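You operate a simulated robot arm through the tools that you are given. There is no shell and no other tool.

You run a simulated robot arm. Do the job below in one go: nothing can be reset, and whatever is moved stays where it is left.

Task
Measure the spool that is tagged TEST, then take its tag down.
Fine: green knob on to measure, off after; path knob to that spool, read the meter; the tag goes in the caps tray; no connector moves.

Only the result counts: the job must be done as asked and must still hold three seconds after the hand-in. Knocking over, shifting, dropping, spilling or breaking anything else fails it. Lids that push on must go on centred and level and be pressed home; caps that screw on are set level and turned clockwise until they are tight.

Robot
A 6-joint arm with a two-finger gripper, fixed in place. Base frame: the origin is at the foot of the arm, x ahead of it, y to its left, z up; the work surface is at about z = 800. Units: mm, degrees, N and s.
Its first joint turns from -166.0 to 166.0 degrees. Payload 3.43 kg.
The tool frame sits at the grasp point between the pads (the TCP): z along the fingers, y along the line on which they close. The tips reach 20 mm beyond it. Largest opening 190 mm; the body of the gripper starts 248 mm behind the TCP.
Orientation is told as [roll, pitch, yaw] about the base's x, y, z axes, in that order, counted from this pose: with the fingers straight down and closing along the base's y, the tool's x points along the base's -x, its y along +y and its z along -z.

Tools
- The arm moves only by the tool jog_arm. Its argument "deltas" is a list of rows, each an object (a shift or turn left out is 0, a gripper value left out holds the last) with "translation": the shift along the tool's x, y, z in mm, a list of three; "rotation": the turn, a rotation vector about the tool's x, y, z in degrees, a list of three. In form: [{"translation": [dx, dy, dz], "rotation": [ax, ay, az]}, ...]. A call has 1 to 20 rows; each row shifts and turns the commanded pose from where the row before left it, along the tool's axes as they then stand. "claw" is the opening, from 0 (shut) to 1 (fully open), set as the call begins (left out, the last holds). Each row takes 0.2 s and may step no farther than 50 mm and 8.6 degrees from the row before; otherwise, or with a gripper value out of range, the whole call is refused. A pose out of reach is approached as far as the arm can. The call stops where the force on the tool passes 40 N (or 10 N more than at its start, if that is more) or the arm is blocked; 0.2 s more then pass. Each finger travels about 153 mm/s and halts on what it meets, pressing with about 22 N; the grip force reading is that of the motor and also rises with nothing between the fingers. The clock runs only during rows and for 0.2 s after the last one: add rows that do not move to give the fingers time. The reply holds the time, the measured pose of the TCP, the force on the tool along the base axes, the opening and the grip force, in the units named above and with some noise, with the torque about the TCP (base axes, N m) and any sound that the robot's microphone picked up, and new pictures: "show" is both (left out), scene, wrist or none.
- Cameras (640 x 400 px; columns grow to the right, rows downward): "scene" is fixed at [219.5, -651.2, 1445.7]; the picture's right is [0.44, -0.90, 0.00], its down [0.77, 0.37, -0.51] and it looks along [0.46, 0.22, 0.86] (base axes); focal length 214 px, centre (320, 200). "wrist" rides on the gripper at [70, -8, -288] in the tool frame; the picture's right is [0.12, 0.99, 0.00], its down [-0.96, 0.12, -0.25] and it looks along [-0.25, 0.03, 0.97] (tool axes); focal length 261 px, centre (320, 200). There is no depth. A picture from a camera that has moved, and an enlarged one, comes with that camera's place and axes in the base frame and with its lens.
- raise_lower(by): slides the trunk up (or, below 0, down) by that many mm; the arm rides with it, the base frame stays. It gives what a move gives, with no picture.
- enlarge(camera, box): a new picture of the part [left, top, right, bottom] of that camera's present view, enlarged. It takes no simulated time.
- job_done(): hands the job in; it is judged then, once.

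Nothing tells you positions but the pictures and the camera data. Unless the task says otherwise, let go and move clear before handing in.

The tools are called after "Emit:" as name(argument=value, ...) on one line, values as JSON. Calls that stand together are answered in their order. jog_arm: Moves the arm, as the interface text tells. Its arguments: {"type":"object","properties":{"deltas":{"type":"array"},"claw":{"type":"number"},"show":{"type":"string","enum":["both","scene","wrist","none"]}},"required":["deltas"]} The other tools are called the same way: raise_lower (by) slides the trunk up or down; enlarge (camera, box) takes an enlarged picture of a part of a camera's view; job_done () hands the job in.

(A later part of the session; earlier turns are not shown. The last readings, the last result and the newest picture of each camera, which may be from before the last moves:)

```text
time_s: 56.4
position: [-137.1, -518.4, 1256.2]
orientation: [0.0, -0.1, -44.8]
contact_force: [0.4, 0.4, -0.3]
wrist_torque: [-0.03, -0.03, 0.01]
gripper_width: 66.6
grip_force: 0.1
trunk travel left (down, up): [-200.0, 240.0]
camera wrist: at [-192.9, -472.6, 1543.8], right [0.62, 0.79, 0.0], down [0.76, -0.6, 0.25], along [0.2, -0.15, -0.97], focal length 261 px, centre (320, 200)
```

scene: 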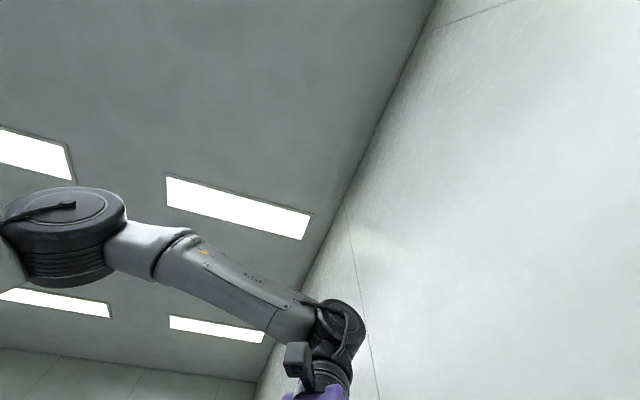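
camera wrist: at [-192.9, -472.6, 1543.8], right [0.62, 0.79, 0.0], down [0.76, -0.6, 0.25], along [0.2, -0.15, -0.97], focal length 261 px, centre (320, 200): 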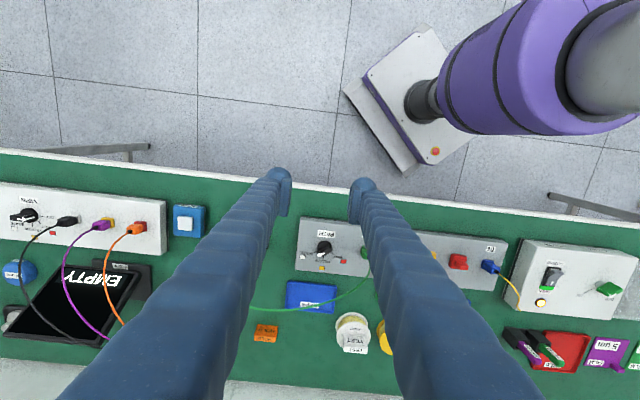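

The left finger hides the meter; opening the hand wide to uncover it.

Emit:
jog_arm(deltas=[{"translation": [0, 0, 0]}, {"translation": [0, 0, 0]}, {"translation": [0, 0, 0]}], claw=1.0, show="wrist")

Emit:
enlarge(camera="wrist", box=[210, 220, 290, 270])

Emit:
enlarge(camera="wrist", box=[290, 220, 386, 280])

Emit:
enlarge(camera="wrist", box=[510, 240, 638, 320])

```text
time_s: 57.2
position: [-136.1, -516.8, 1255.5]
orientation: [-0.1, -0.1, -44.9]
contact_force: [0.2, -0.1, 0.1]
wrist_torque: [0.02, 0.02, -0.04]
gripper_width: 189.9
grip_force: 0.1
trunk travel left (down, up): [-200.0, 240.0]
camera wrist: at [-191.4, -472.8, 1543.9], right [0.62, 0.79, 0.0], down [0.76, -0.6, 0.25], along [0.2, -0.15, -0.97], focal length 261 px, centre (320, 200)
```

wrist: 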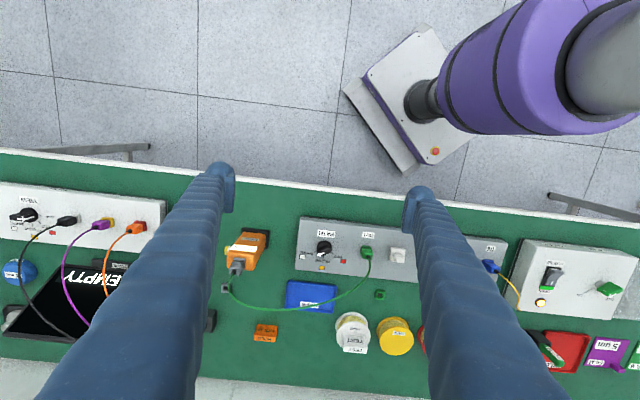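

```text
8.00 times, centred on (250, 245) of wrist
camera zoom: at [-191.4, -472.8, 1543.9], right [0.62, 0.79, 0.0], down [0.76, -0.6, 0.25], along [0.2, -0.15, -0.97], focal length 2085 px, centre (880, -160)
```

zoom: 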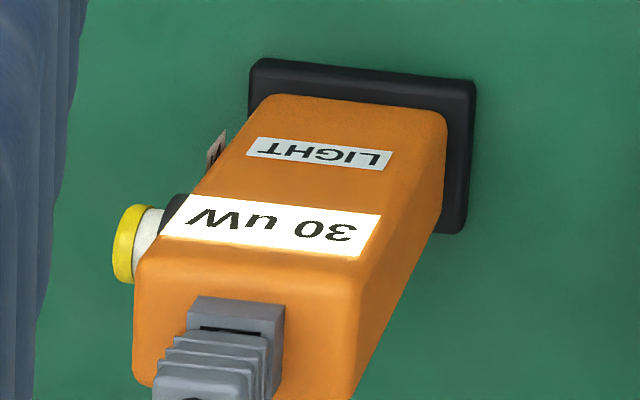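

```text
6.67 times, centred on (338, 250) of wrist
camera zoom: at [-191.4, -472.8, 1543.9], right [0.62, 0.79, 0.0], down [0.76, -0.6, 0.25], along [0.2, -0.15, -0.97], focal length 1738 px, centre (200, -133)
```

zoom: 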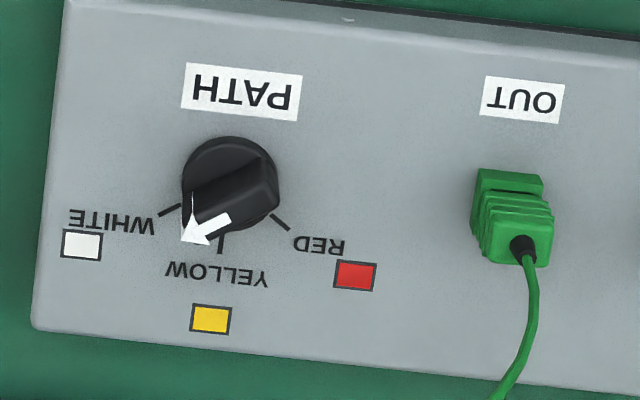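

```text
5.00 times, centred on (574, 280) of wrist
camera zoom: at [-191.4, -472.8, 1543.9], right [0.62, 0.79, 0.0], down [0.76, -0.6, 0.25], along [0.2, -0.15, -0.97], focal length 1303 px, centre (-950, -200)
```

zoom: 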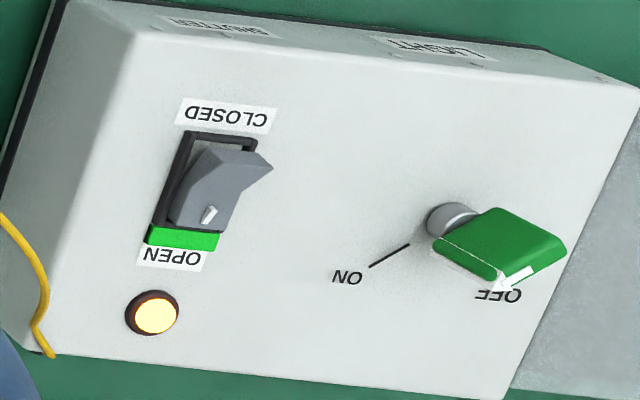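

The meter reads 30 µW with the path on WHITE and the light on. Now I go back to switch the green knob off.

Emit:
jog_arm(deltas=[{"translation": [-28.4, 34.2, 0]}, {"translation": [-28.4, 34.2, 0]}, {"translation": [-28.4, 34.2, 0]}, {"translation": [-28.4, 34.2, 0]}, {"translation": [-28.4, 34.2, 0]}, {"translation": [-28.4, 34.2, 0]}, {"translation": [-28.4, 34.2, 0]}, {"translation": [-5.3, 44.5, 0]}, {"translation": [-5.3, 44.5, 0]}, {"translation": [-5.3, 44.5, 0]}, {"translation": [-5.3, 44.5, 0]}, {"translation": [-5.3, 44.5, 0]}, {"translation": [-5.3, 44.5, 0]}, {"translation": [-5.3, 44.5, 0]}, {"translation": [-5.3, 44.5, 0]}, {"translation": [-5.3, 44.5, 0]}, {"translation": [-5.3, 44.5, 0]}], claw=0.35, show="none")

Emit:
jog_arm(deltas=[{"translation": [0, 41, 8]}, {"translation": [0, 41, 8]}, {"translation": [0, 41, 8]}, {"translation": [0, 41, 8]}, {"rotation": [0, 0, 7.5]}, {"rotation": [0, 0, 7.5]}, {"rotation": [0, 0, 7.5]}, {"rotation": [0, 0, 7.5]}, {"rotation": [0, 0, 7.5]}, {"rotation": [0, 0, 7.5]}], show="none")

```text
time_s: 60.8
position: [527.8, -214.8, 1250.8]
orientation: [-0.2, 0.0, -44.9]
contact_force: [-0.9, -1.1, -0.5]
wrist_torque: [-0.03, 0.07, 0.01]
gripper_width: 66.8
grip_force: 0.1
trunk travel left (down, up): [-200.0, 240.0]
```

```text
time_s: 63.0
position: [640.7, -97.5, 1223.4]
orientation: [0.0, -0.2, -90.0]
contact_force: [0.4, 0.8, 0.6]
wrist_torque: [0.01, 0.03, -0.02]
gripper_width: 66.7
grip_force: 0.1
trunk travel left (down, up): [-200.0, 240.0]
```

Above the green knob again. Descending to z ≈ 965 for a check.

Emit:
jog_arm(deltas=[{"translation": [0, 0, 43]}, {"translation": [0, 0, 43]}, {"translation": [0, 0, 43]}, {"translation": [0, 0, 43]}, {"translation": [0, 0, 43]}, {"translation": [0, 0, 42]}], show="wrist")

Emit:
enlarge(camera="wrist", box=[256, 150, 384, 230])

```text
time_s: 64.4
position: [642.2, -96.1, 963.6]
orientation: [0.0, -0.1, -89.9]
contact_force: [-0.9, -1.1, 0.1]
wrist_torque: [0.03, 0.07, 0.02]
gripper_width: 66.7
grip_force: 0.1
trunk travel left (down, up): [-200.0, 240.0]
camera wrist: at [635.0, -24.8, 1251.5], right [0.99, 0.12, 0.0], down [0.12, -0.96, 0.25], along [0.03, -0.25, -0.97], focal length 261 px, centre (320, 200)
```

wrist: 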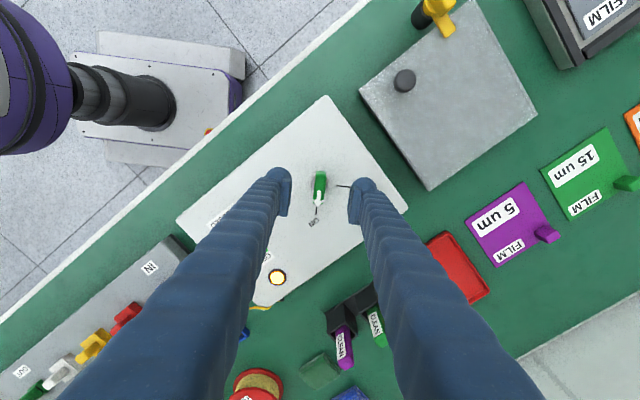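

```text
5.00 times, centred on (320, 190) of wrist
camera zoom: at [635.0, -24.8, 1251.5], right [0.99, 0.12, 0.0], down [0.12, -0.96, 0.25], along [0.03, -0.25, -0.97], focal length 1303 px, centre (320, 250)
```

zoom: 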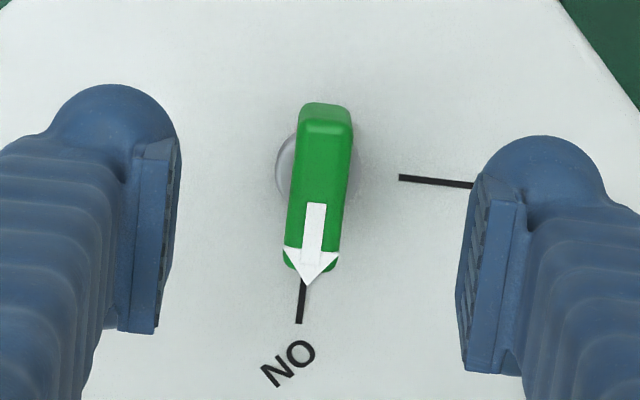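

Well aligned. Going down, gripping, and turning back counter-clockwise to OFF.

Emit:
jog_arm(deltas=[{"translation": [0, 0, 14]}, {"translation": [0, 0, 14]}, {"translation": [0, 0, 12.5]}, {"translation": [0, 0, 0]}], show="none")

Emit:
jog_arm(deltas=[{"translation": [0, 0, 0]}, {"translation": [0, 0, 0]}, {"translation": [0, 0, 0]}], claw=0.0, show="none")

```text
time_s: 65.4
position: [640.6, -97.2, 925.2]
orientation: [0.0, -0.1, -89.9]
contact_force: [0.7, 0.1, -0.1]
wrist_torque: [-0.01, 0.05, -0.03]
gripper_width: 66.5
grip_force: 0.1
trunk travel left (down, up): [-200.0, 240.0]
```

```text
time_s: 66.2
position: [641.7, -97.7, 925.1]
orientation: [0.0, 0.0, -90.0]
contact_force: [3.9, 1.0, -0.6]
wrist_torque: [0.03, 0.03, 0.02]
gripper_width: 13.7
grip_force: 44.9
trunk travel left (down, up): [-200.0, 240.0]
```

Emit:
jog_arm(deltas=[{"rotation": [0, 0, -5]}, {"rotation": [0, 0, -5]}, {"rotation": [0, 0, -5]}, {"rotation": [0, 0, -5]}, {"rotation": [0, 0, -5]}, {"rotation": [0, 0, -5]}], show="none")

Emit:
jog_arm(deltas=[{"rotation": [0, 0, -5]}, {"rotation": [0, 0, -5]}, {"rotation": [0, 0, -5]}, {"rotation": [0, 0, -5]}, {"rotation": [0, 0, -5]}, {"rotation": [0, 0, -5]}], show="none")

Emit:
jog_arm(deltas=[{"rotation": [0, 0, -5]}, {"rotation": [0, 0, -5]}, {"rotation": [0, 0, -5]}, {"rotation": [0, 0, -5]}, {"rotation": [0, 0, -5]}, {"rotation": [0, 0, -5]}], show="wrist")

Emit:
enlarge(camera="wrist", box=[256, 150, 384, 230])

```text
time_s: 67.6
position: [641.8, -97.5, 924.6]
orientation: [0.0, -0.2, -59.8]
contact_force: [4.9, 14.7, 9.0]
wrist_torque: [0.11, -0.08, 0.0]
gripper_width: 13.9
grip_force: 45.2
trunk travel left (down, up): [-200.0, 240.0]
```

```text
time_s: 69.0
position: [643.0, -97.0, 926.5]
orientation: [-0.1, -0.1, -29.8]
contact_force: [6.5, 16.6, 19.4]
wrist_torque: [0.24, 0.04, 0.02]
gripper_width: 13.9
grip_force: 45.1
trunk travel left (down, up): [-200.0, 240.0]
```

```text
time_s: 70.4
position: [642.8, -97.0, 926.0]
orientation: [-0.1, 0.0, 0.2]
contact_force: [9.5, 11.4, 12.7]
wrist_torque: [0.12, -0.09, -0.14]
gripper_width: 13.6
grip_force: 45.3
trunk travel left (down, up): [-200.0, 240.0]
camera wrist: at [572.2, -104.7, 1213.2], right [-0.12, 0.99, 0.0], down [0.96, 0.12, 0.25], along [0.25, 0.03, -0.97], focal length 261 px, centre (320, 200)
```

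wrist: 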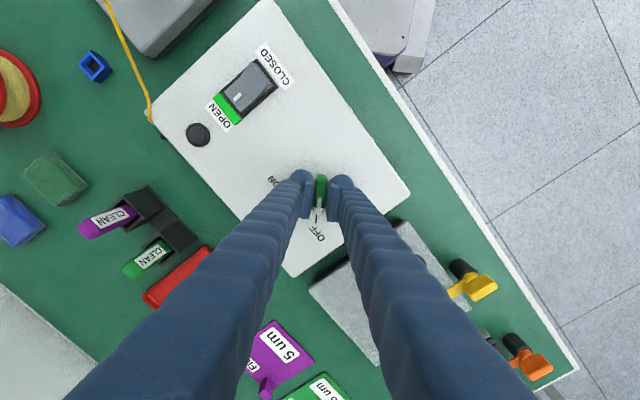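

```text
5.00 times, centred on (320, 190) of wrist
camera zoom: at [572.2, -104.7, 1213.2], right [-0.12, 0.99, 0.0], down [0.96, 0.12, 0.25], along [0.25, 0.03, -0.97], focal length 1303 px, centre (320, 250)
```

zoom: 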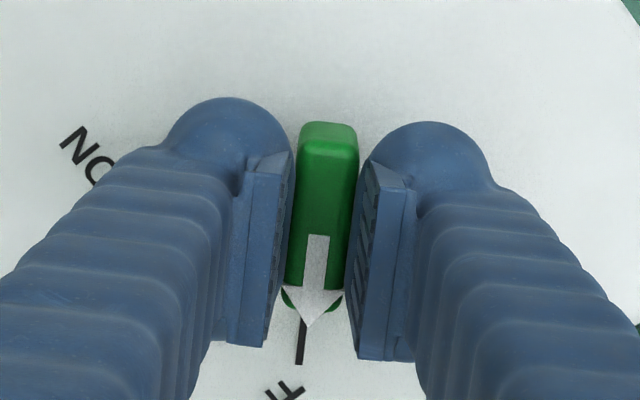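

The arrow is back on OFF and the lamp is dark. Releasing and lifting straight up.

Emit:
jog_arm(deltas=[{"translation": [0, 0, 0]}, {"translation": [0, 0, 0]}, {"translation": [0, 0, -30]}, {"translation": [0, 0, -45]}, {"translation": [0, 0, -45]}, {"translation": [0, 0, -45]}, {"translation": [0, 0, -45]}, {"translation": [0, 0, -45]}, {"translation": [0, 0, -45]}], claw=0.35, show="wrist")

Emit:
enlarge(camera="wrist", box=[230, 110, 390, 210])

```text
time_s: 72.4
position: [642.0, -96.6, 1226.5]
orientation: [0.0, 0.0, 0.0]
contact_force: [-0.7, 0.6, -0.2]
wrist_torque: [0.0, -0.01, 0.0]
gripper_width: 66.6
grip_force: 0.0
trunk travel left (down, up): [-200.0, 240.0]
camera wrist: at [571.3, -103.5, 1514.2], right [-0.12, 0.99, 0.0], down [0.96, 0.12, 0.25], along [0.25, 0.03, -0.97], focal length 261 px, centre (320, 200)
```

wrist: 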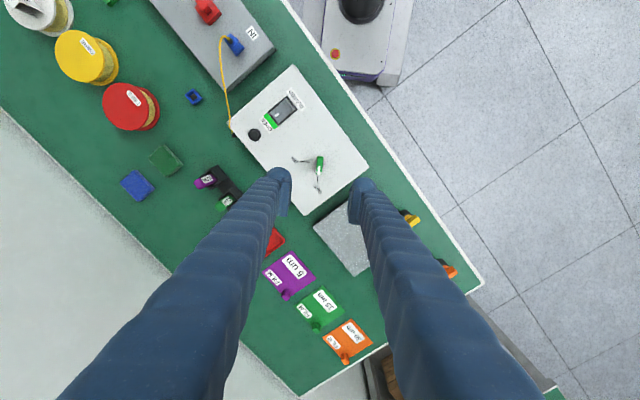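

```text
4.00 times, centred on (310, 160) of wrist
camera zoom: at [571.3, -103.5, 1514.2], right [-0.12, 0.99, 0.0], down [0.96, 0.12, 0.25], along [0.25, 0.03, -0.97], focal length 1043 px, centre (360, 360)
```

zoom: 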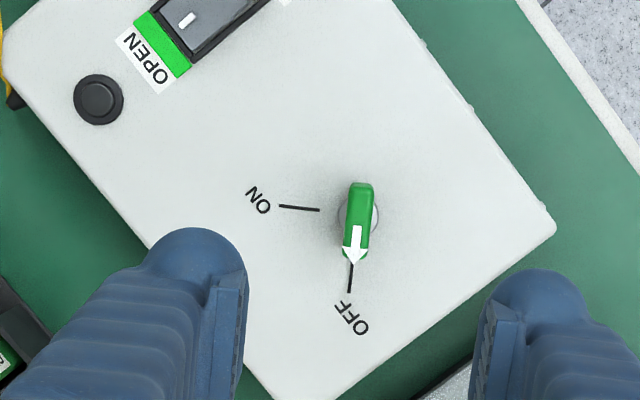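

Light is OFF and its lamp dark. Now to the tag: I'll fly over to the white spool at about (371, -773), staying high.

Emit:
jog_arm(deltas=[{"translation": [16.9, -42.2, 0]}, {"translation": [16.9, -42.2, 0]}, {"translation": [16.9, -42.2, 0]}, {"translation": [16.9, -42.2, 0]}, {"translation": [16.9, -42.2, 0]}, {"translation": [16.9, -42.2, 0]}, {"translation": [16.9, -42.2, 0]}, {"translation": [16.9, -42.2, 0]}, {"translation": [16.9, -42.2, 0]}, {"translation": [16.9, -42.2, 0]}, {"translation": [16.9, -42.2, 0]}, {"translation": [16.9, -42.2, 0]}, {"translation": [16.9, -42.2, 0]}, {"translation": [16.9, -42.2, 0]}, {"translation": [16.9, -42.2, 0]}, {"translation": [16.9, -42.2, 0]}], claw=0.6, show="wrist")

Emit:
enlarge(camera="wrist", box=[240, 120, 400, 220])

```text
time_s: 75.8
position: [369.1, -774.3, 1225.6]
orientation: [0.0, 0.0, 0.1]
contact_force: [-0.6, -0.2, -0.4]
wrist_torque: [0.04, -0.02, -0.01]
gripper_width: 114.3
grip_force: 0.1
trunk travel left (down, up): [-200.0, 240.0]
camera wrist: at [300.0, -782.2, 1513.4], right [-0.12, 0.99, 0.0], down [0.96, 0.12, 0.25], along [0.25, 0.03, -0.97], focal length 261 px, centre (320, 200)
```

wrist: 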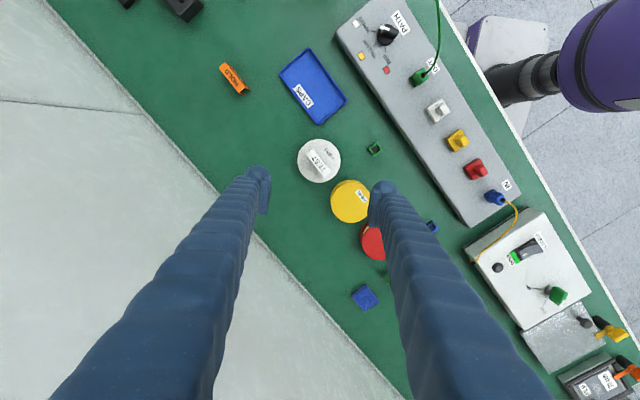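

```text
4.00 times, centred on (320, 170) of wrist
camera zoom: at [300.0, -782.2, 1513.4], right [-0.12, 0.99, 0.0], down [0.96, 0.12, 0.25], along [0.25, 0.03, -0.97], focal length 1043 px, centre (320, 320)
```

zoom: 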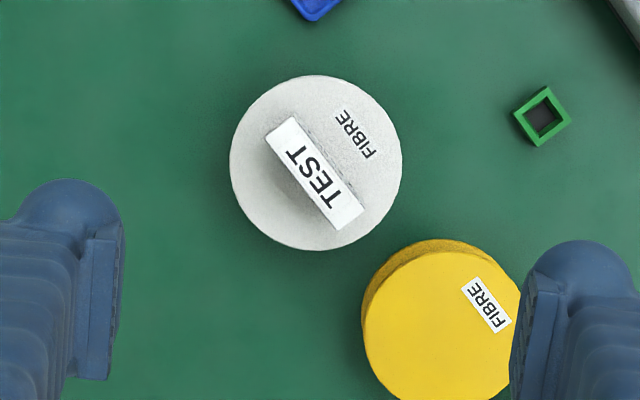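

The tag is a folded card, about 75 mm long along the bench direction, standing on the spool's top flange. I'll yaw the hand so it closes across the card's two side panels, and come lower for a closer look.

Emit:
jog_arm(deltas=[{"rotation": [0, 0, -7.5]}, {"rotation": [0, 0, -7.5]}, {"rotation": [0, 0, -7.5]}, {"rotation": [0, 0, -7.5]}, {"rotation": [0, 0, -7.5]}, {"rotation": [0, 0, -7.5]}, {"translation": [0, 0, 0]}], show="wrist")

Emit:
enlarge(camera="wrist", box=[250, 130, 410, 230])

```text
time_s: 77.4
position: [371.5, -774.0, 1225.2]
orientation: [0.0, 0.1, 45.3]
contact_force: [0.2, 0.7, 0.3]
wrist_torque: [-0.01, -0.01, 0.0]
gripper_width: 113.9
grip_force: 0.0
trunk travel left (down, up): [-200.0, 240.0]
camera wrist: at [329.2, -828.4, 1513.5], right [-0.79, 0.62, 0.0], down [0.6, 0.76, 0.25], along [0.15, 0.19, -0.97], focal length 261 px, centre (320, 200)
```

wrist: 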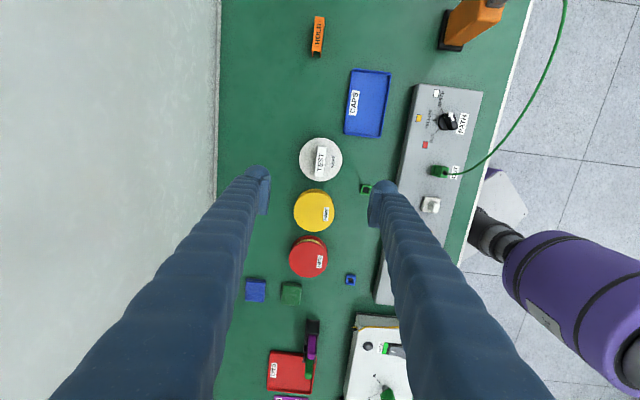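

```text
4.00 times, centred on (330, 180) of wrist
camera zoom: at [329.2, -828.4, 1513.5], right [-0.79, 0.62, 0.0], down [0.6, 0.76, 0.25], along [0.15, 0.19, -0.97], focal length 1043 px, centre (280, 280)
```

zoom: 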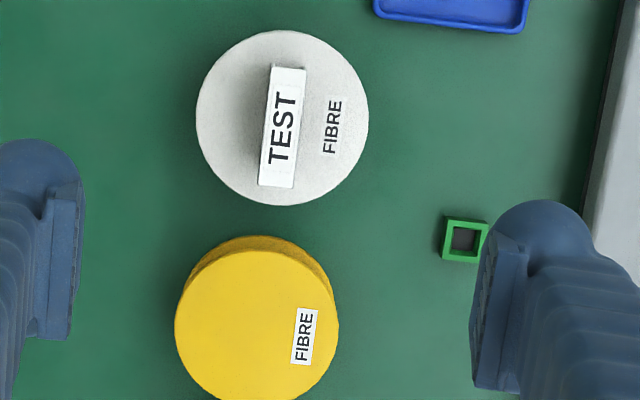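

Tag top centre near (367, -776), top z ≈ 920, flange z ≈ 867. Descending above it for a closer look.

Emit:
jog_arm(deltas=[{"translation": [5.1, 1.6, 43]}, {"translation": [0, 0, 43]}, {"translation": [0, 0, 43]}, {"translation": [0, 0, 43]}, {"translation": [0, 0, 43]}], claw=0.42, show="wrist")

Emit:
enlarge(camera="wrist", box=[240, 130, 400, 230])

```text
time_s: 78.6
position: [367.4, -772.7, 1007.2]
orientation: [0.0, 0.2, 45.0]
contact_force: [0.6, 0.6, 0.3]
wrist_torque: [0.0, 0.03, 0.03]
gripper_width: 79.8
grip_force: 0.0
trunk travel left (down, up): [-200.0, 240.0]
camera wrist: at [325.2, -827.6, 1294.7], right [-0.79, 0.62, 0.0], down [0.6, 0.76, 0.25], along [0.15, 0.19, -0.97], focal length 261 px, centre (320, 200)
```

wrist: 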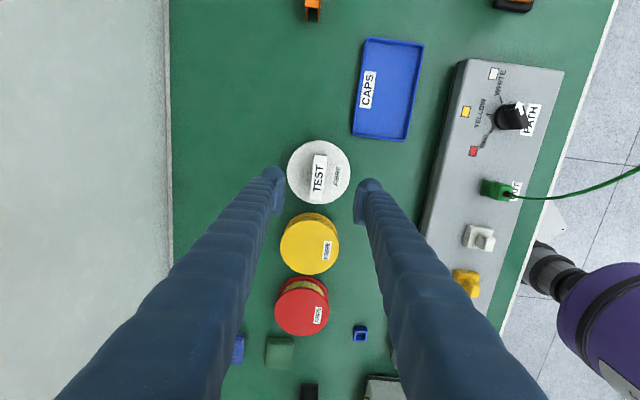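

```text
4.00 times, centred on (320, 180) of wrist
camera zoom: at [325.2, -827.6, 1294.7], right [-0.79, 0.62, 0.0], down [0.6, 0.76, 0.25], along [0.15, 0.19, -0.97], focal length 1043 px, centre (320, 280)
```

zoom: 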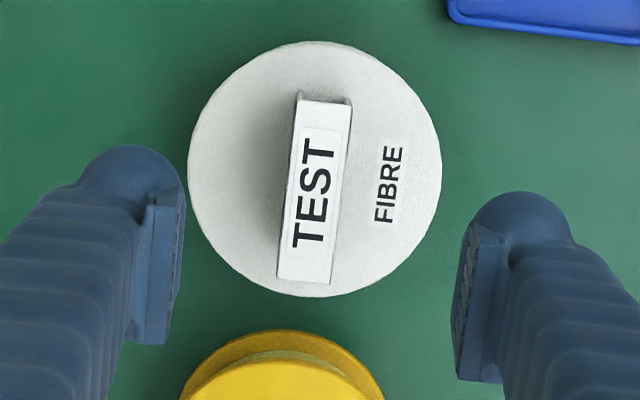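

From long-baseline views: tag top z ≈ 897, flange ≈ 847; tag centre about 2–3 mm off my axis. Correcting and descending partway.

Emit:
jog_arm(deltas=[{"translation": [2.8, -1.7, 20]}, {"translation": [0, 0, 30]}, {"translation": [0, 0, 25]}, {"translation": [0, 0, 0]}], show="wrist")

Emit:
enlarge(camera="wrist", box=[240, 130, 400, 230])

```text
time_s: 79.6
position: [363.9, -779.3, 935.9]
orientation: [-0.1, 0.2, 45.1]
contact_force: [0.3, -0.7, -0.2]
wrist_torque: [0.02, -0.01, -0.01]
gripper_width: 79.9
grip_force: 0.1
trunk travel left (down, up): [-200.0, 240.0]
camera wrist: at [321.5, -833.9, 1223.4], right [-0.79, 0.62, 0.0], down [0.6, 0.76, 0.25], along [0.15, 0.19, -0.97], focal length 261 px, centre (320, 200)
```

wrist: 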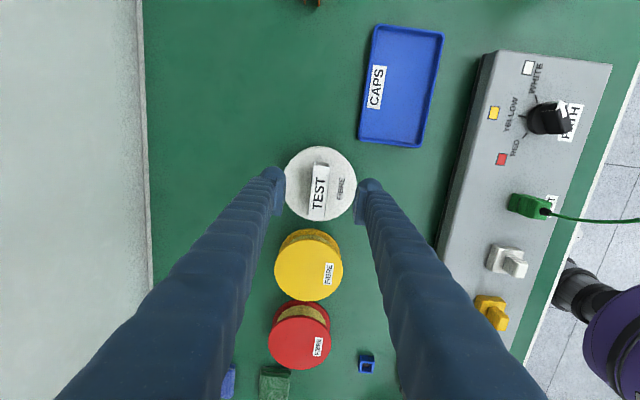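

```text
4.00 times, centred on (320, 180) of wrist
camera zoom: at [321.5, -833.9, 1223.4], right [-0.79, 0.62, 0.0], down [0.6, 0.76, 0.25], along [0.15, 0.19, -0.97], focal length 1043 px, centre (320, 280)
```

zoom: 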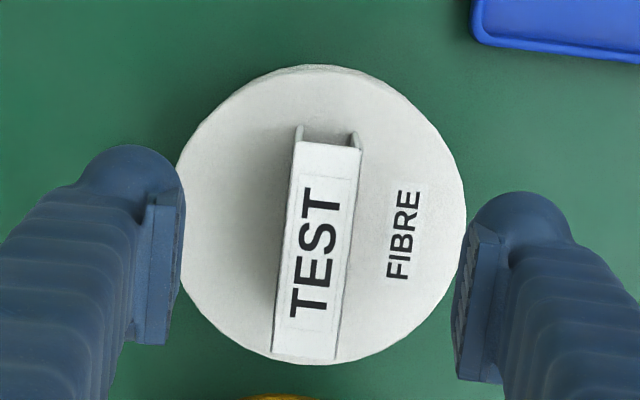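

Aligned across the card; a 3.5 mm correction lengthwise, then down to grip height (tips ~12 mm above the flange).

Emit:
jog_arm(deltas=[{"translation": [-3.5, -0.6, 10]}, {"translation": [0, 0, 15]}, {"translation": [0, 0, 15]}, {"translation": [0, 0, 13]}, {"translation": [0, 0, 0]}], show="wrist")

Emit:
enlarge(camera="wrist", box=[240, 130, 400, 230])

```text
time_s: 80.8
position: [368.4, -777.5, 882.4]
orientation: [0.0, 0.1, 45.1]
contact_force: [0.2, -0.1, -0.5]
wrist_torque: [0.02, -0.04, -0.01]
gripper_width: 80.1
grip_force: 0.1
trunk travel left (down, up): [-200.0, 240.0]
camera wrist: at [325.2, -832.8, 1170.1], right [-0.79, 0.62, 0.0], down [0.6, 0.76, 0.25], along [0.15, 0.19, -0.97], focal length 261 px, centre (320, 200)
```

wrist: 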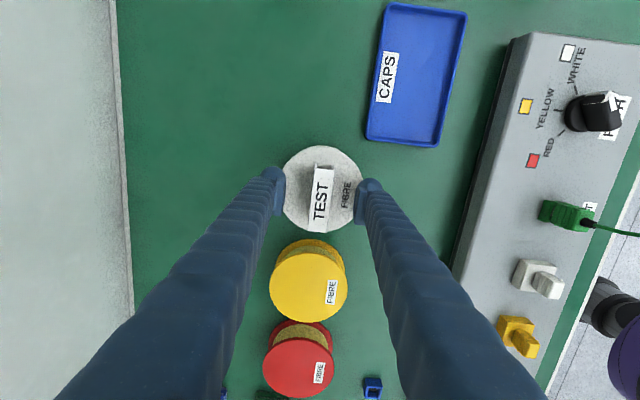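

```text
4.00 times, centred on (320, 180) of wrist
camera zoom: at [325.2, -832.8, 1170.1], right [-0.79, 0.62, 0.0], down [0.6, 0.76, 0.25], along [0.15, 0.19, -0.97], focal length 1043 px, centre (320, 280)
```

zoom: 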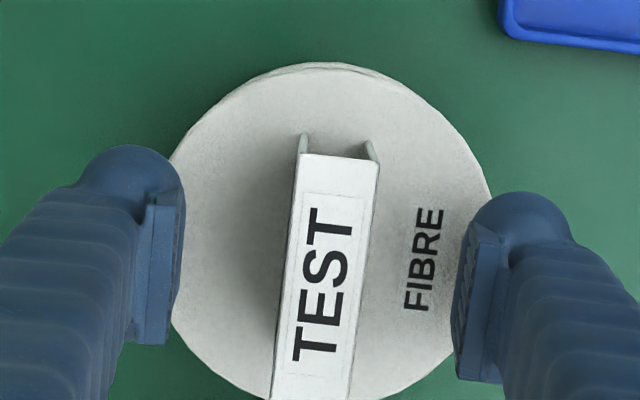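

The card is about 2.4 mm toward the robot side of my axis; shifting and closing gently in stages.

Emit:
jog_arm(deltas=[{"translation": [0, 1.2, 0]}, {"translation": [0, 1.2, 0]}, {"translation": [0, 0, 0]}, {"translation": [0, 0, 0]}], claw=0.18, show="wrist")

Emit:
enlarge(camera="wrist", box=[240, 130, 400, 230])

```text
time_s: 81.8
position: [365.9, -776.8, 881.8]
orientation: [0.0, 0.1, 45.1]
contact_force: [-0.1, 0.6, 0.8]
wrist_torque: [0.02, 0.02, 0.0]
gripper_width: 34.2
grip_force: 0.2
trunk travel left (down, up): [-200.0, 240.0]
camera wrist: at [323.6, -830.7, 1170.6], right [-0.79, 0.62, 0.0], down [0.6, 0.76, 0.25], along [0.15, 0.19, -0.97], focal length 261 px, centre (320, 200)
```

wrist: 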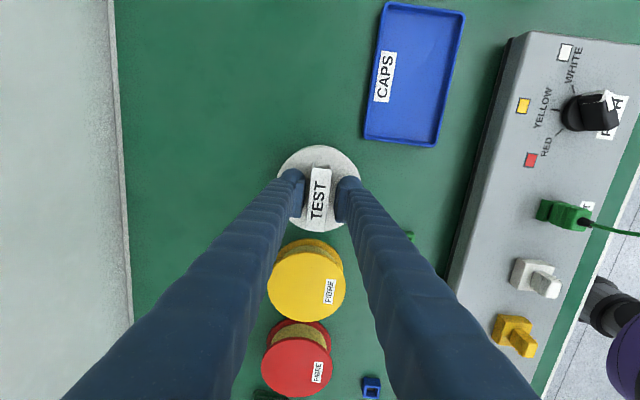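

```text
4.00 times, centred on (320, 180) of wrist
camera zoom: at [323.6, -830.7, 1170.6], right [-0.79, 0.62, 0.0], down [0.6, 0.76, 0.25], along [0.15, 0.19, -0.97], focal length 1043 px, centre (320, 280)
```

zoom: 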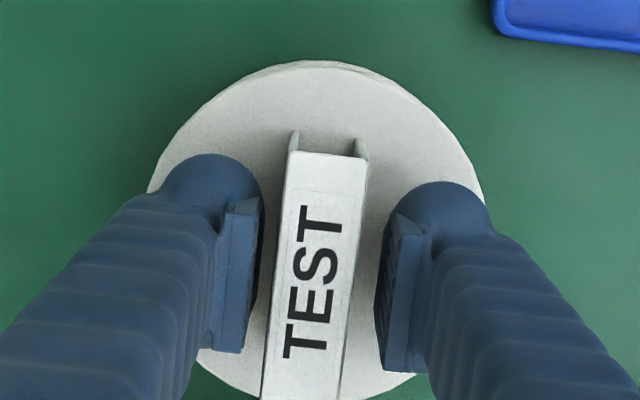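

Centred. Closing on the card.

Emit:
jog_arm(deltas=[{"translation": [0, 0, 0]}, {"translation": [0, 0, 0]}, {"translation": [0, 0, 0]}], claw=0.05, show="wrist")

Emit:
enlarge(camera="wrist", box=[240, 130, 400, 230])

```text
time_s: 82.6
position: [366.8, -776.0, 882.2]
orientation: [0.0, 0.1, 45.1]
contact_force: [-0.3, -0.3, -0.7]
wrist_torque: [-0.01, 0.03, 0.0]
gripper_width: 20.3
grip_force: 21.8
trunk travel left (down, up): [-200.0, 240.0]
camera wrist: at [323.6, -830.7, 1170.6], right [-0.79, 0.62, 0.0], down [0.6, 0.76, 0.25], along [0.15, 0.19, -0.97], focal length 261 px, centre (320, 200)
```

wrist: 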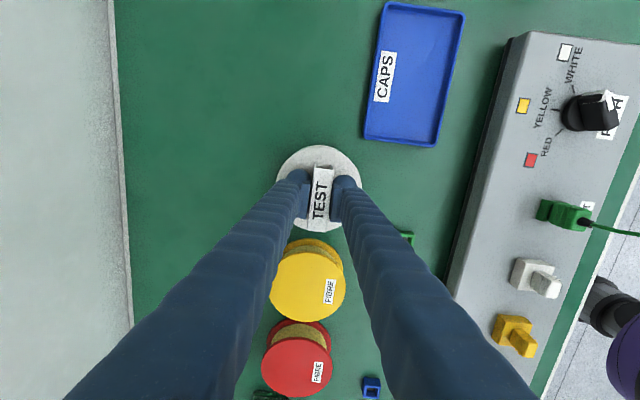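

```text
4.00 times, centred on (320, 180) of wrist
camera zoom: at [323.6, -830.7, 1170.6], right [-0.79, 0.62, 0.0], down [0.6, 0.76, 0.25], along [0.15, 0.19, -0.97], focal length 1043 px, centre (320, 280)
```

zoom: 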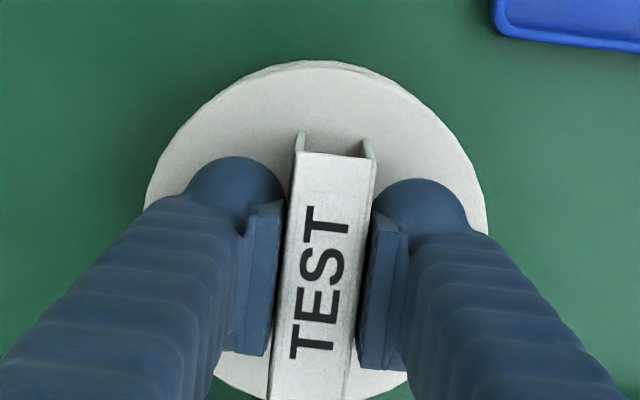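

Card gripped (20 mm, 22 N). Lifting straight up slowly.

Emit:
jog_arm(deltas=[{"translation": [0, 0, -5]}, {"translation": [0, 0, -10]}, {"translation": [0, 0, -15]}, {"translation": [0, 0, -20]}, {"translation": [0, 0, -25]}, {"translation": [0, 0, -25]}], show="wrist")

Emit:
enlarge(camera="wrist", box=[240, 130, 400, 230])

```text
time_s: 84.0
position: [366.3, -777.7, 983.6]
orientation: [-0.1, 0.0, 45.0]
contact_force: [-0.1, 0.5, -0.2]
wrist_torque: [0.0, -0.02, -0.02]
gripper_width: 20.3
grip_force: 22.0
trunk travel left (down, up): [-200.0, 240.0]
camera wrist: at [323.2, -831.3, 1271.8], right [-0.79, 0.62, 0.0], down [0.6, 0.76, 0.25], along [0.15, 0.19, -0.97], focal length 261 px, centre (320, 200)
```

wrist: 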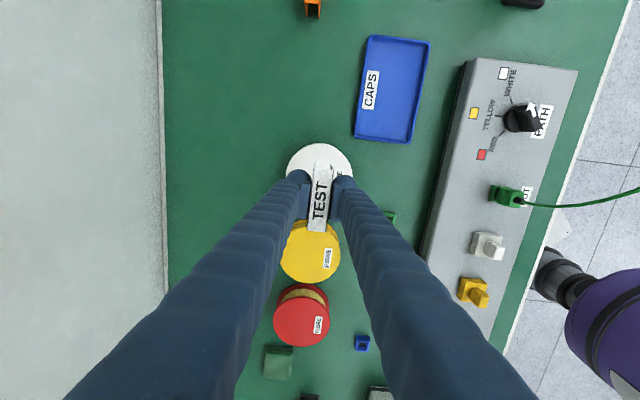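

```text
4.00 times, centred on (320, 180) of wrist
camera zoom: at [323.2, -831.3, 1271.8], right [-0.79, 0.62, 0.0], down [0.6, 0.76, 0.25], along [0.15, 0.19, -0.97], focal length 1043 px, centre (320, 280)
```

zoom: 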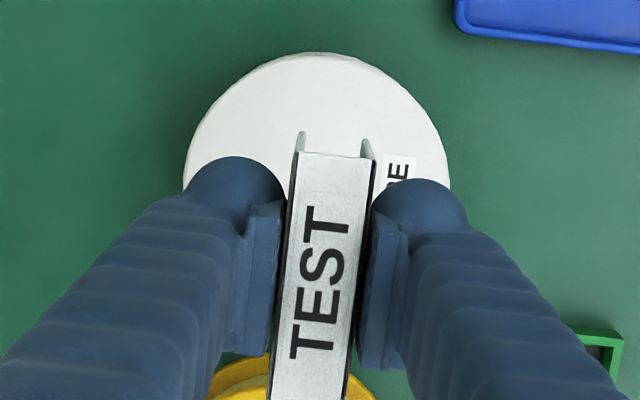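

The tag is off the spool, and the spool did not move. The tray centre is near (194, -811); moving over it at this height.

Emit:
jog_arm(deltas=[{"translation": [24.5, 16.2, 0]}, {"translation": [24.5, 16.2, 0]}, {"translation": [24.5, 16.2, 0]}, {"translation": [24.5, 16.2, 0]}, {"translation": [24.5, 16.2, 0]}, {"translation": [24.5, 16.2, 0]}, {"translation": [0, 0, 0]}], show="wrist")

Emit:
enlarge(camera="wrist", box=[240, 100, 400, 200])

```text
time_s: 85.6
position: [195.6, -813.7, 983.9]
orientation: [-0.1, -0.1, 45.1]
contact_force: [-0.6, -0.3, -0.2]
wrist_torque: [0.04, 0.0, 0.0]
gripper_width: 20.4
grip_force: 21.9
trunk travel left (down, up): [-200.0, 240.0]
camera wrist: at [152.7, -867.0, 1271.9], right [-0.79, 0.62, 0.0], down [0.6, 0.76, 0.25], along [0.15, 0.19, -0.97], focal length 261 px, centre (320, 200)
```

wrist: 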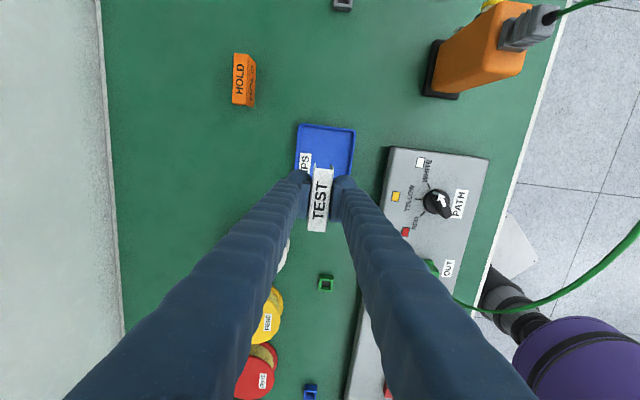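

```text
4.00 times, centred on (320, 150) of wrist
camera zoom: at [152.7, -867.0, 1271.9], right [-0.79, 0.62, 0.0], down [0.6, 0.76, 0.25], along [0.15, 0.19, -0.97], focal length 1043 px, centre (320, 400)
```

zoom: 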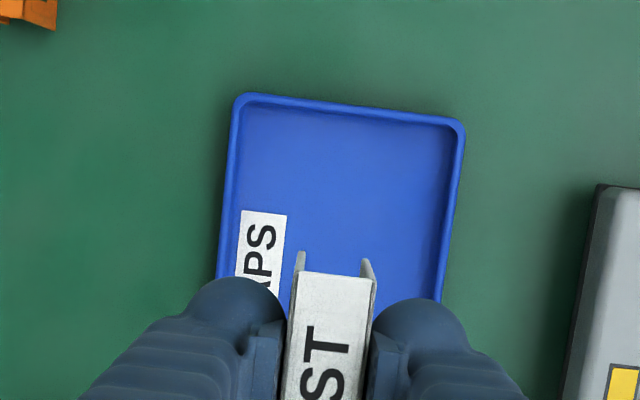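

Well centred over the tray. Lowering most of the way.

Emit:
jog_arm(deltas=[{"translation": [0, 0, 40]}, {"translation": [0, 0, 40]}, {"translation": [0, 0, 30]}, {"translation": [0, 0, 15]}, {"translation": [0, 0, 0]}], show="wrist")

Emit:
enlarge(camera="wrist", box=[240, 100, 400, 200])

```text
time_s: 86.8
position: [193.4, -812.3, 857.8]
orientation: [0.0, -0.1, 45.2]
contact_force: [-0.1, 0.5, -0.7]
wrist_torque: [0.01, -0.01, 0.0]
gripper_width: 20.4
grip_force: 21.6
trunk travel left (down, up): [-200.0, 240.0]
camera wrist: at [150.6, -867.2, 1147.4], right [-0.79, 0.62, 0.0], down [0.6, 0.76, 0.25], along [0.15, 0.19, -0.97], focal length 261 px, centre (320, 200)
```

wrist: 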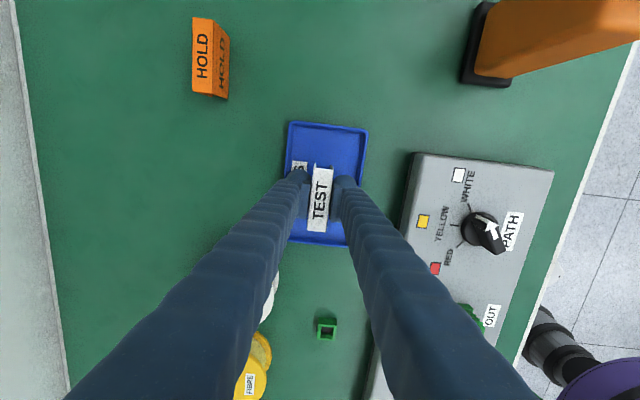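

```text
4.00 times, centred on (320, 150) of wrist
camera zoom: at [150.6, -867.2, 1147.4], right [-0.79, 0.62, 0.0], down [0.6, 0.76, 0.25], along [0.15, 0.19, -0.97], focal length 1043 px, centre (320, 400)
```

zoom: 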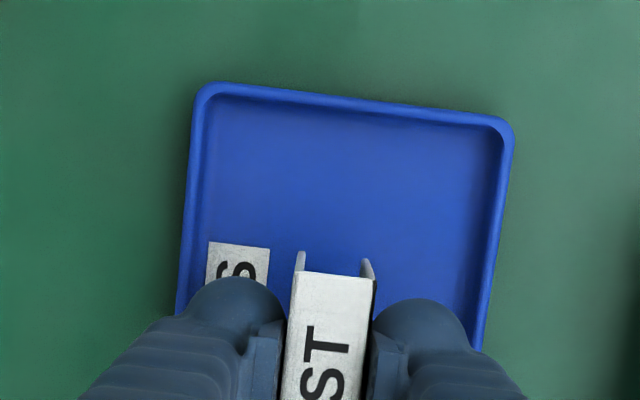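

Card hangs about 20 mm over the tray floor. Easing down in small steps until contact.

Emit:
jog_arm(deltas=[{"translation": [0, 0, 4]}, {"translation": [0, 0, 4]}, {"translation": [0, 0, 3]}, {"translation": [0, 0, 0]}], show="none")

Emit:
jog_arm(deltas=[{"translation": [0, 0, 2]}, {"translation": [0, 0, 1]}, {"translation": [0, 0, 0]}], show="wrist")

Emit:
enlarge(camera="wrist", box=[240, 100, 400, 200])

```text
time_s: 87.8
position: [194.4, -812.6, 847.4]
orientation: [-0.1, 0.0, 45.1]
contact_force: [-0.3, -1.0, -0.5]
wrist_torque: [-0.01, -0.03, 0.01]
gripper_width: 20.2
grip_force: 22.7
trunk travel left (down, up): [-200.0, 240.0]
```

```text
time_s: 88.6
position: [195.5, -811.7, 844.2]
orientation: [-0.1, 0.0, 45.2]
contact_force: [0.3, -0.9, -1.0]
wrist_torque: [0.02, 0.01, -0.01]
gripper_width: 20.5
grip_force: 22.4
trunk travel left (down, up): [-200.0, 240.0]
camera wrist: at [152.0, -866.7, 1132.4], right [-0.79, 0.62, 0.0], down [0.6, 0.76, 0.25], along [0.15, 0.19, -0.97], focal length 261 px, centre (320, 200)
```

wrist: 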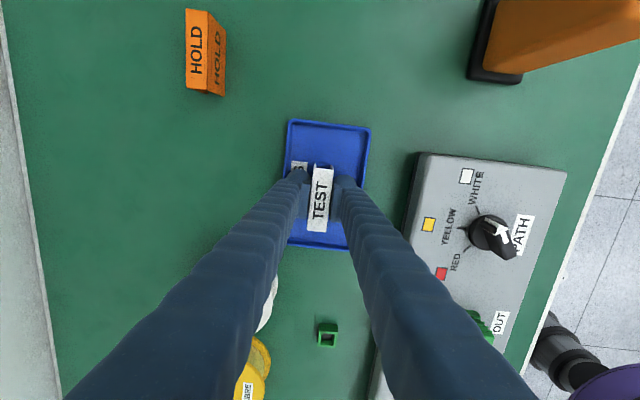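

```text
4.00 times, centred on (320, 150) of wrist
camera zoom: at [152.0, -866.7, 1132.4], right [-0.79, 0.62, 0.0], down [0.6, 0.76, 0.25], along [0.15, 0.19, -0.97], focal length 1043 px, centre (320, 400)
```

zoom: 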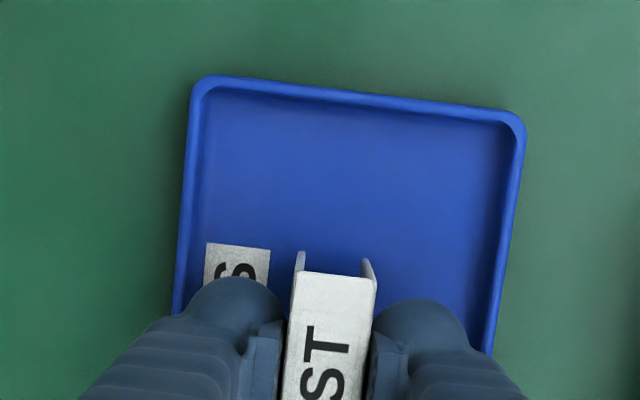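

Emit:
jog_arm(deltas=[{"translation": [0, 0, 1.5]}, {"translation": [0, 0, 1.5]}, {"translation": [0, 0, 0]}], show="none")

Emit:
jog_arm(deltas=[{"translation": [0, 0, 1.0]}, {"translation": [0, 0, 1.0]}, {"translation": [0, 0, 0]}], show="none")

```text
time_s: 89.4
position: [195.1, -812.0, 840.8]
orientation: [-0.1, 0.0, 45.1]
contact_force: [0.2, 0.6, 0.2]
wrist_torque: [0.04, 0.0, -0.01]
gripper_width: 20.2
grip_force: 21.6
trunk travel left (down, up): [-200.0, 240.0]
```

```text
time_s: 90.2
position: [195.3, -810.9, 839.5]
orientation: [0.0, 0.1, 45.1]
contact_force: [-0.8, 1.2, -0.2]
wrist_torque: [0.02, 0.02, -0.01]
gripper_width: 20.2
grip_force: 21.9
trunk travel left (down, up): [-200.0, 240.0]
```

Emit:
jog_arm(deltas=[{"translation": [0, 0, 1.0]}, {"translation": [0, 0, 1.0]}, {"translation": [0, 0, 0]}], show="none")

Emit:
jog_arm(deltas=[{"translation": [0, 0, 1.0]}, {"translation": [0, 0, 1.0]}, {"translation": [0, 0, 0]}], show="wrist")

Emit:
enlarge(camera="wrist", box=[240, 130, 400, 230])

```text
time_s: 91.0
position: [195.0, -811.3, 836.5]
orientation: [-0.1, 0.1, 45.1]
contact_force: [-0.3, 0.1, 5.4]
wrist_torque: [-0.05, 0.04, -0.04]
gripper_width: 20.4
grip_force: 22.1
trunk travel left (down, up): [-200.0, 240.0]
```

```text
time_s: 91.8
position: [195.2, -811.3, 838.0]
orientation: [-0.2, 0.1, 45.1]
contact_force: [-0.3, 0.5, 17.0]
wrist_torque: [-0.02, -0.01, -0.02]
gripper_width: 20.6
grip_force: 22.1
trunk travel left (down, up): [-200.0, 240.0]
camera wrist: at [151.9, -865.2, 1124.0], right [-0.79, 0.62, 0.0], down [0.6, 0.76, 0.25], along [0.15, 0.19, -0.97], focal length 261 px, centre (320, 200)
```

wrist: 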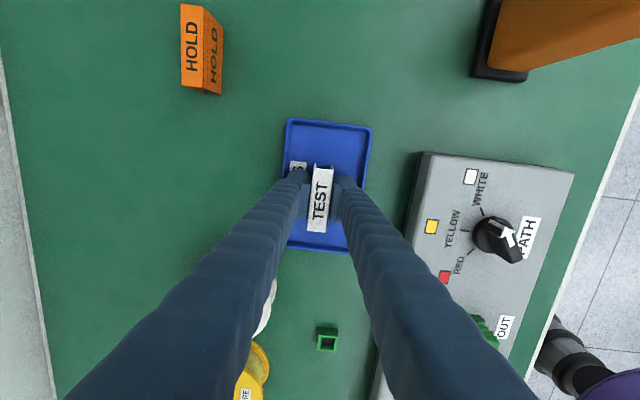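

```text
4.00 times, centred on (320, 180) of wrist
camera zoom: at [151.9, -865.2, 1124.0], right [-0.79, 0.62, 0.0], down [0.6, 0.76, 0.25], along [0.15, 0.19, -0.97], focal length 1043 px, centre (320, 280)
```

zoom: 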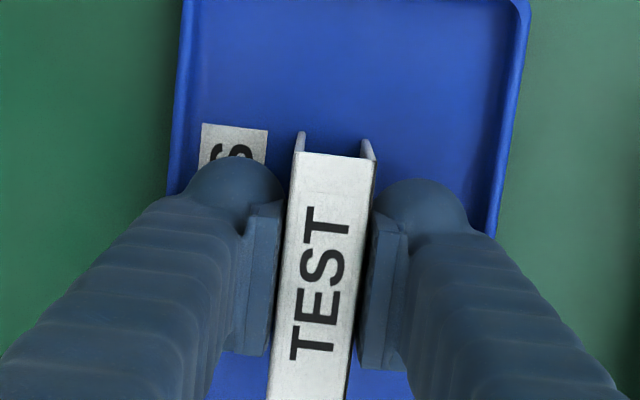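

Contact with the tray floor. Relieving slightly, then opening a little and rising.

Emit:
jog_arm(deltas=[{"translation": [0, 0, -1.0]}, {"translation": [0, 0, -0.5]}, {"translation": [0, 0, 0]}], show="none")

Emit:
jog_arm(deltas=[{"translation": [0, 0, 0]}, {"translation": [0, 0, 0]}, {"translation": [0, 0, 0]}], claw=0.2, show="wrist")

Emit:
enlarge(camera="wrist", box=[240, 130, 400, 230])

```text
time_s: 92.6
position: [195.1, -811.3, 836.9]
orientation: [0.0, 0.0, 45.1]
contact_force: [1.4, -1.7, 5.3]
wrist_torque: [-0.09, -0.01, 0.04]
gripper_width: 20.3
grip_force: 22.0
trunk travel left (down, up): [-200.0, 240.0]
```

```text
time_s: 93.4
position: [196.1, -810.9, 835.6]
orientation: [-0.1, 0.0, 45.0]
contact_force: [-1.2, 0.0, 0.1]
wrist_torque: [-0.01, -0.02, -0.02]
gripper_width: 37.8
grip_force: 0.1
trunk travel left (down, up): [-200.0, 240.0]
camera wrist: at [152.0, -865.7, 1124.2], right [-0.79, 0.62, 0.0], down [0.6, 0.76, 0.25], along [0.15, 0.19, -0.97], focal length 261 px, centre (320, 200)
```

wrist: 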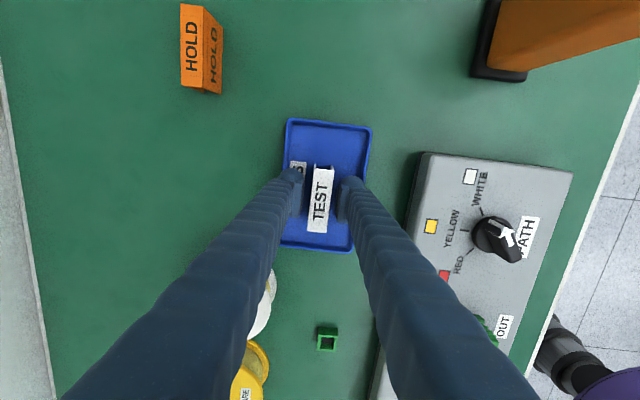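

```text
4.00 times, centred on (320, 180) of wrist
camera zoom: at [152.0, -865.7, 1124.2], right [-0.79, 0.62, 0.0], down [0.6, 0.76, 0.25], along [0.15, 0.19, -0.97], focal length 1043 px, centre (320, 280)
```

zoom: 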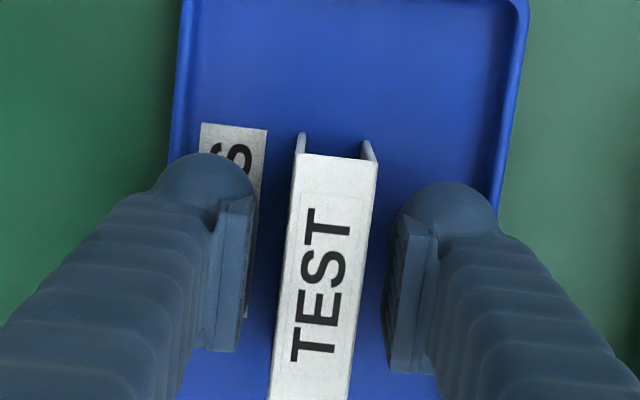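

The card stands freely in the tray. Rising straight up clear of everything.

Emit:
jog_arm(deltas=[{"translation": [0, 0, -10]}, {"translation": [0, 0, -25]}, {"translation": [0, 0, -40]}, {"translation": [0, 0, -45]}, {"translation": [0, 0, -45]}, {"translation": [0, 0, -45]}, {"translation": [0, 0, -45]}, {"translation": [0, 0, -45]}, {"translation": [0, 0, -45]}, {"translation": [0, 0, -45]}], show="wrist")

Emit:
enlarge(camera="wrist", box=[250, 110, 378, 190])

Emit:
enlarge(camera="wrist", box=[360, 120, 520, 220])

```text
time_s: 95.6
position: [192.0, -812.6, 1225.8]
orientation: [-0.1, 0.0, 45.0]
contact_force: [-0.1, 0.3, 0.2]
wrist_torque: [-0.03, -0.01, 0.01]
gripper_width: 37.9
grip_force: 0.1
trunk travel left (down, up): [-200.0, 240.0]
camera wrist: at [150.1, -866.4, 1513.4], right [-0.79, 0.62, 0.0], down [0.6, 0.76, 0.25], along [0.15, 0.19, -0.97], focal length 261 px, centre (320, 200)
```

wrist: 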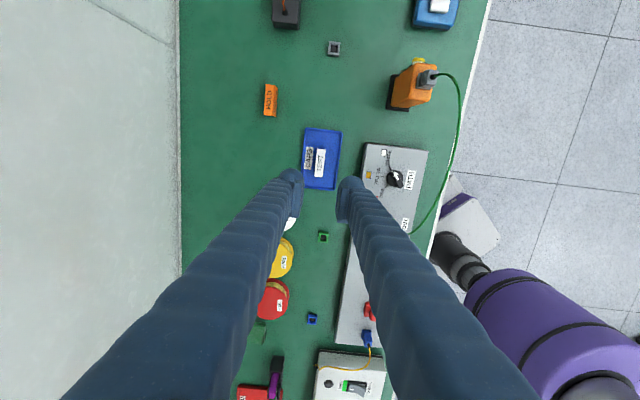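

```text
5.00 times, centred on (314, 150) of wrist
camera zoom: at [150.1, -866.4, 1513.4], right [-0.79, 0.62, 0.0], down [0.6, 0.76, 0.25], along [0.15, 0.19, -0.97], focal length 1303 px, centre (350, 450)
```

zoom: 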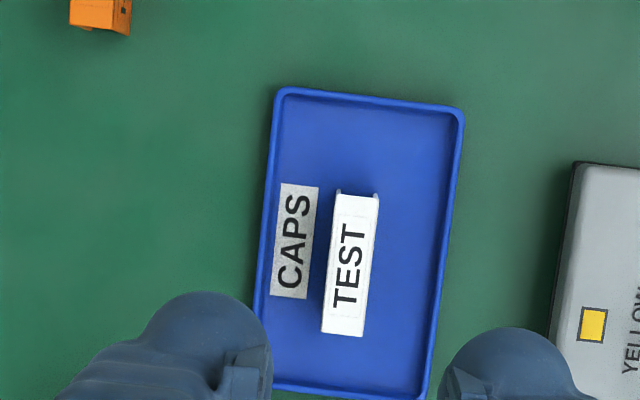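

```text
4.00 times, centred on (440, 170) of wrist
camera zoom: at [150.1, -866.4, 1513.4], right [-0.79, 0.62, 0.0], down [0.6, 0.76, 0.25], along [0.15, 0.19, -0.97], focal length 1043 px, centre (-160, 320)
```

zoom: 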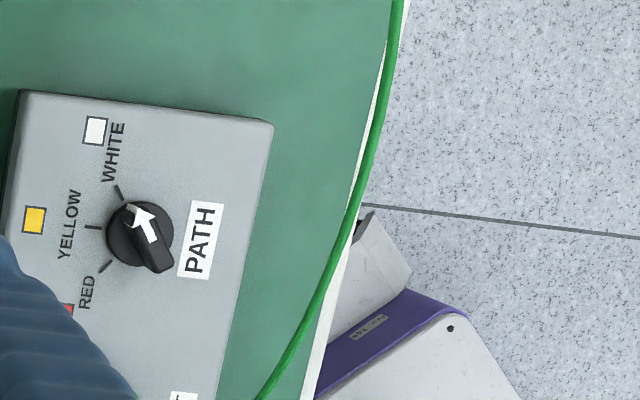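

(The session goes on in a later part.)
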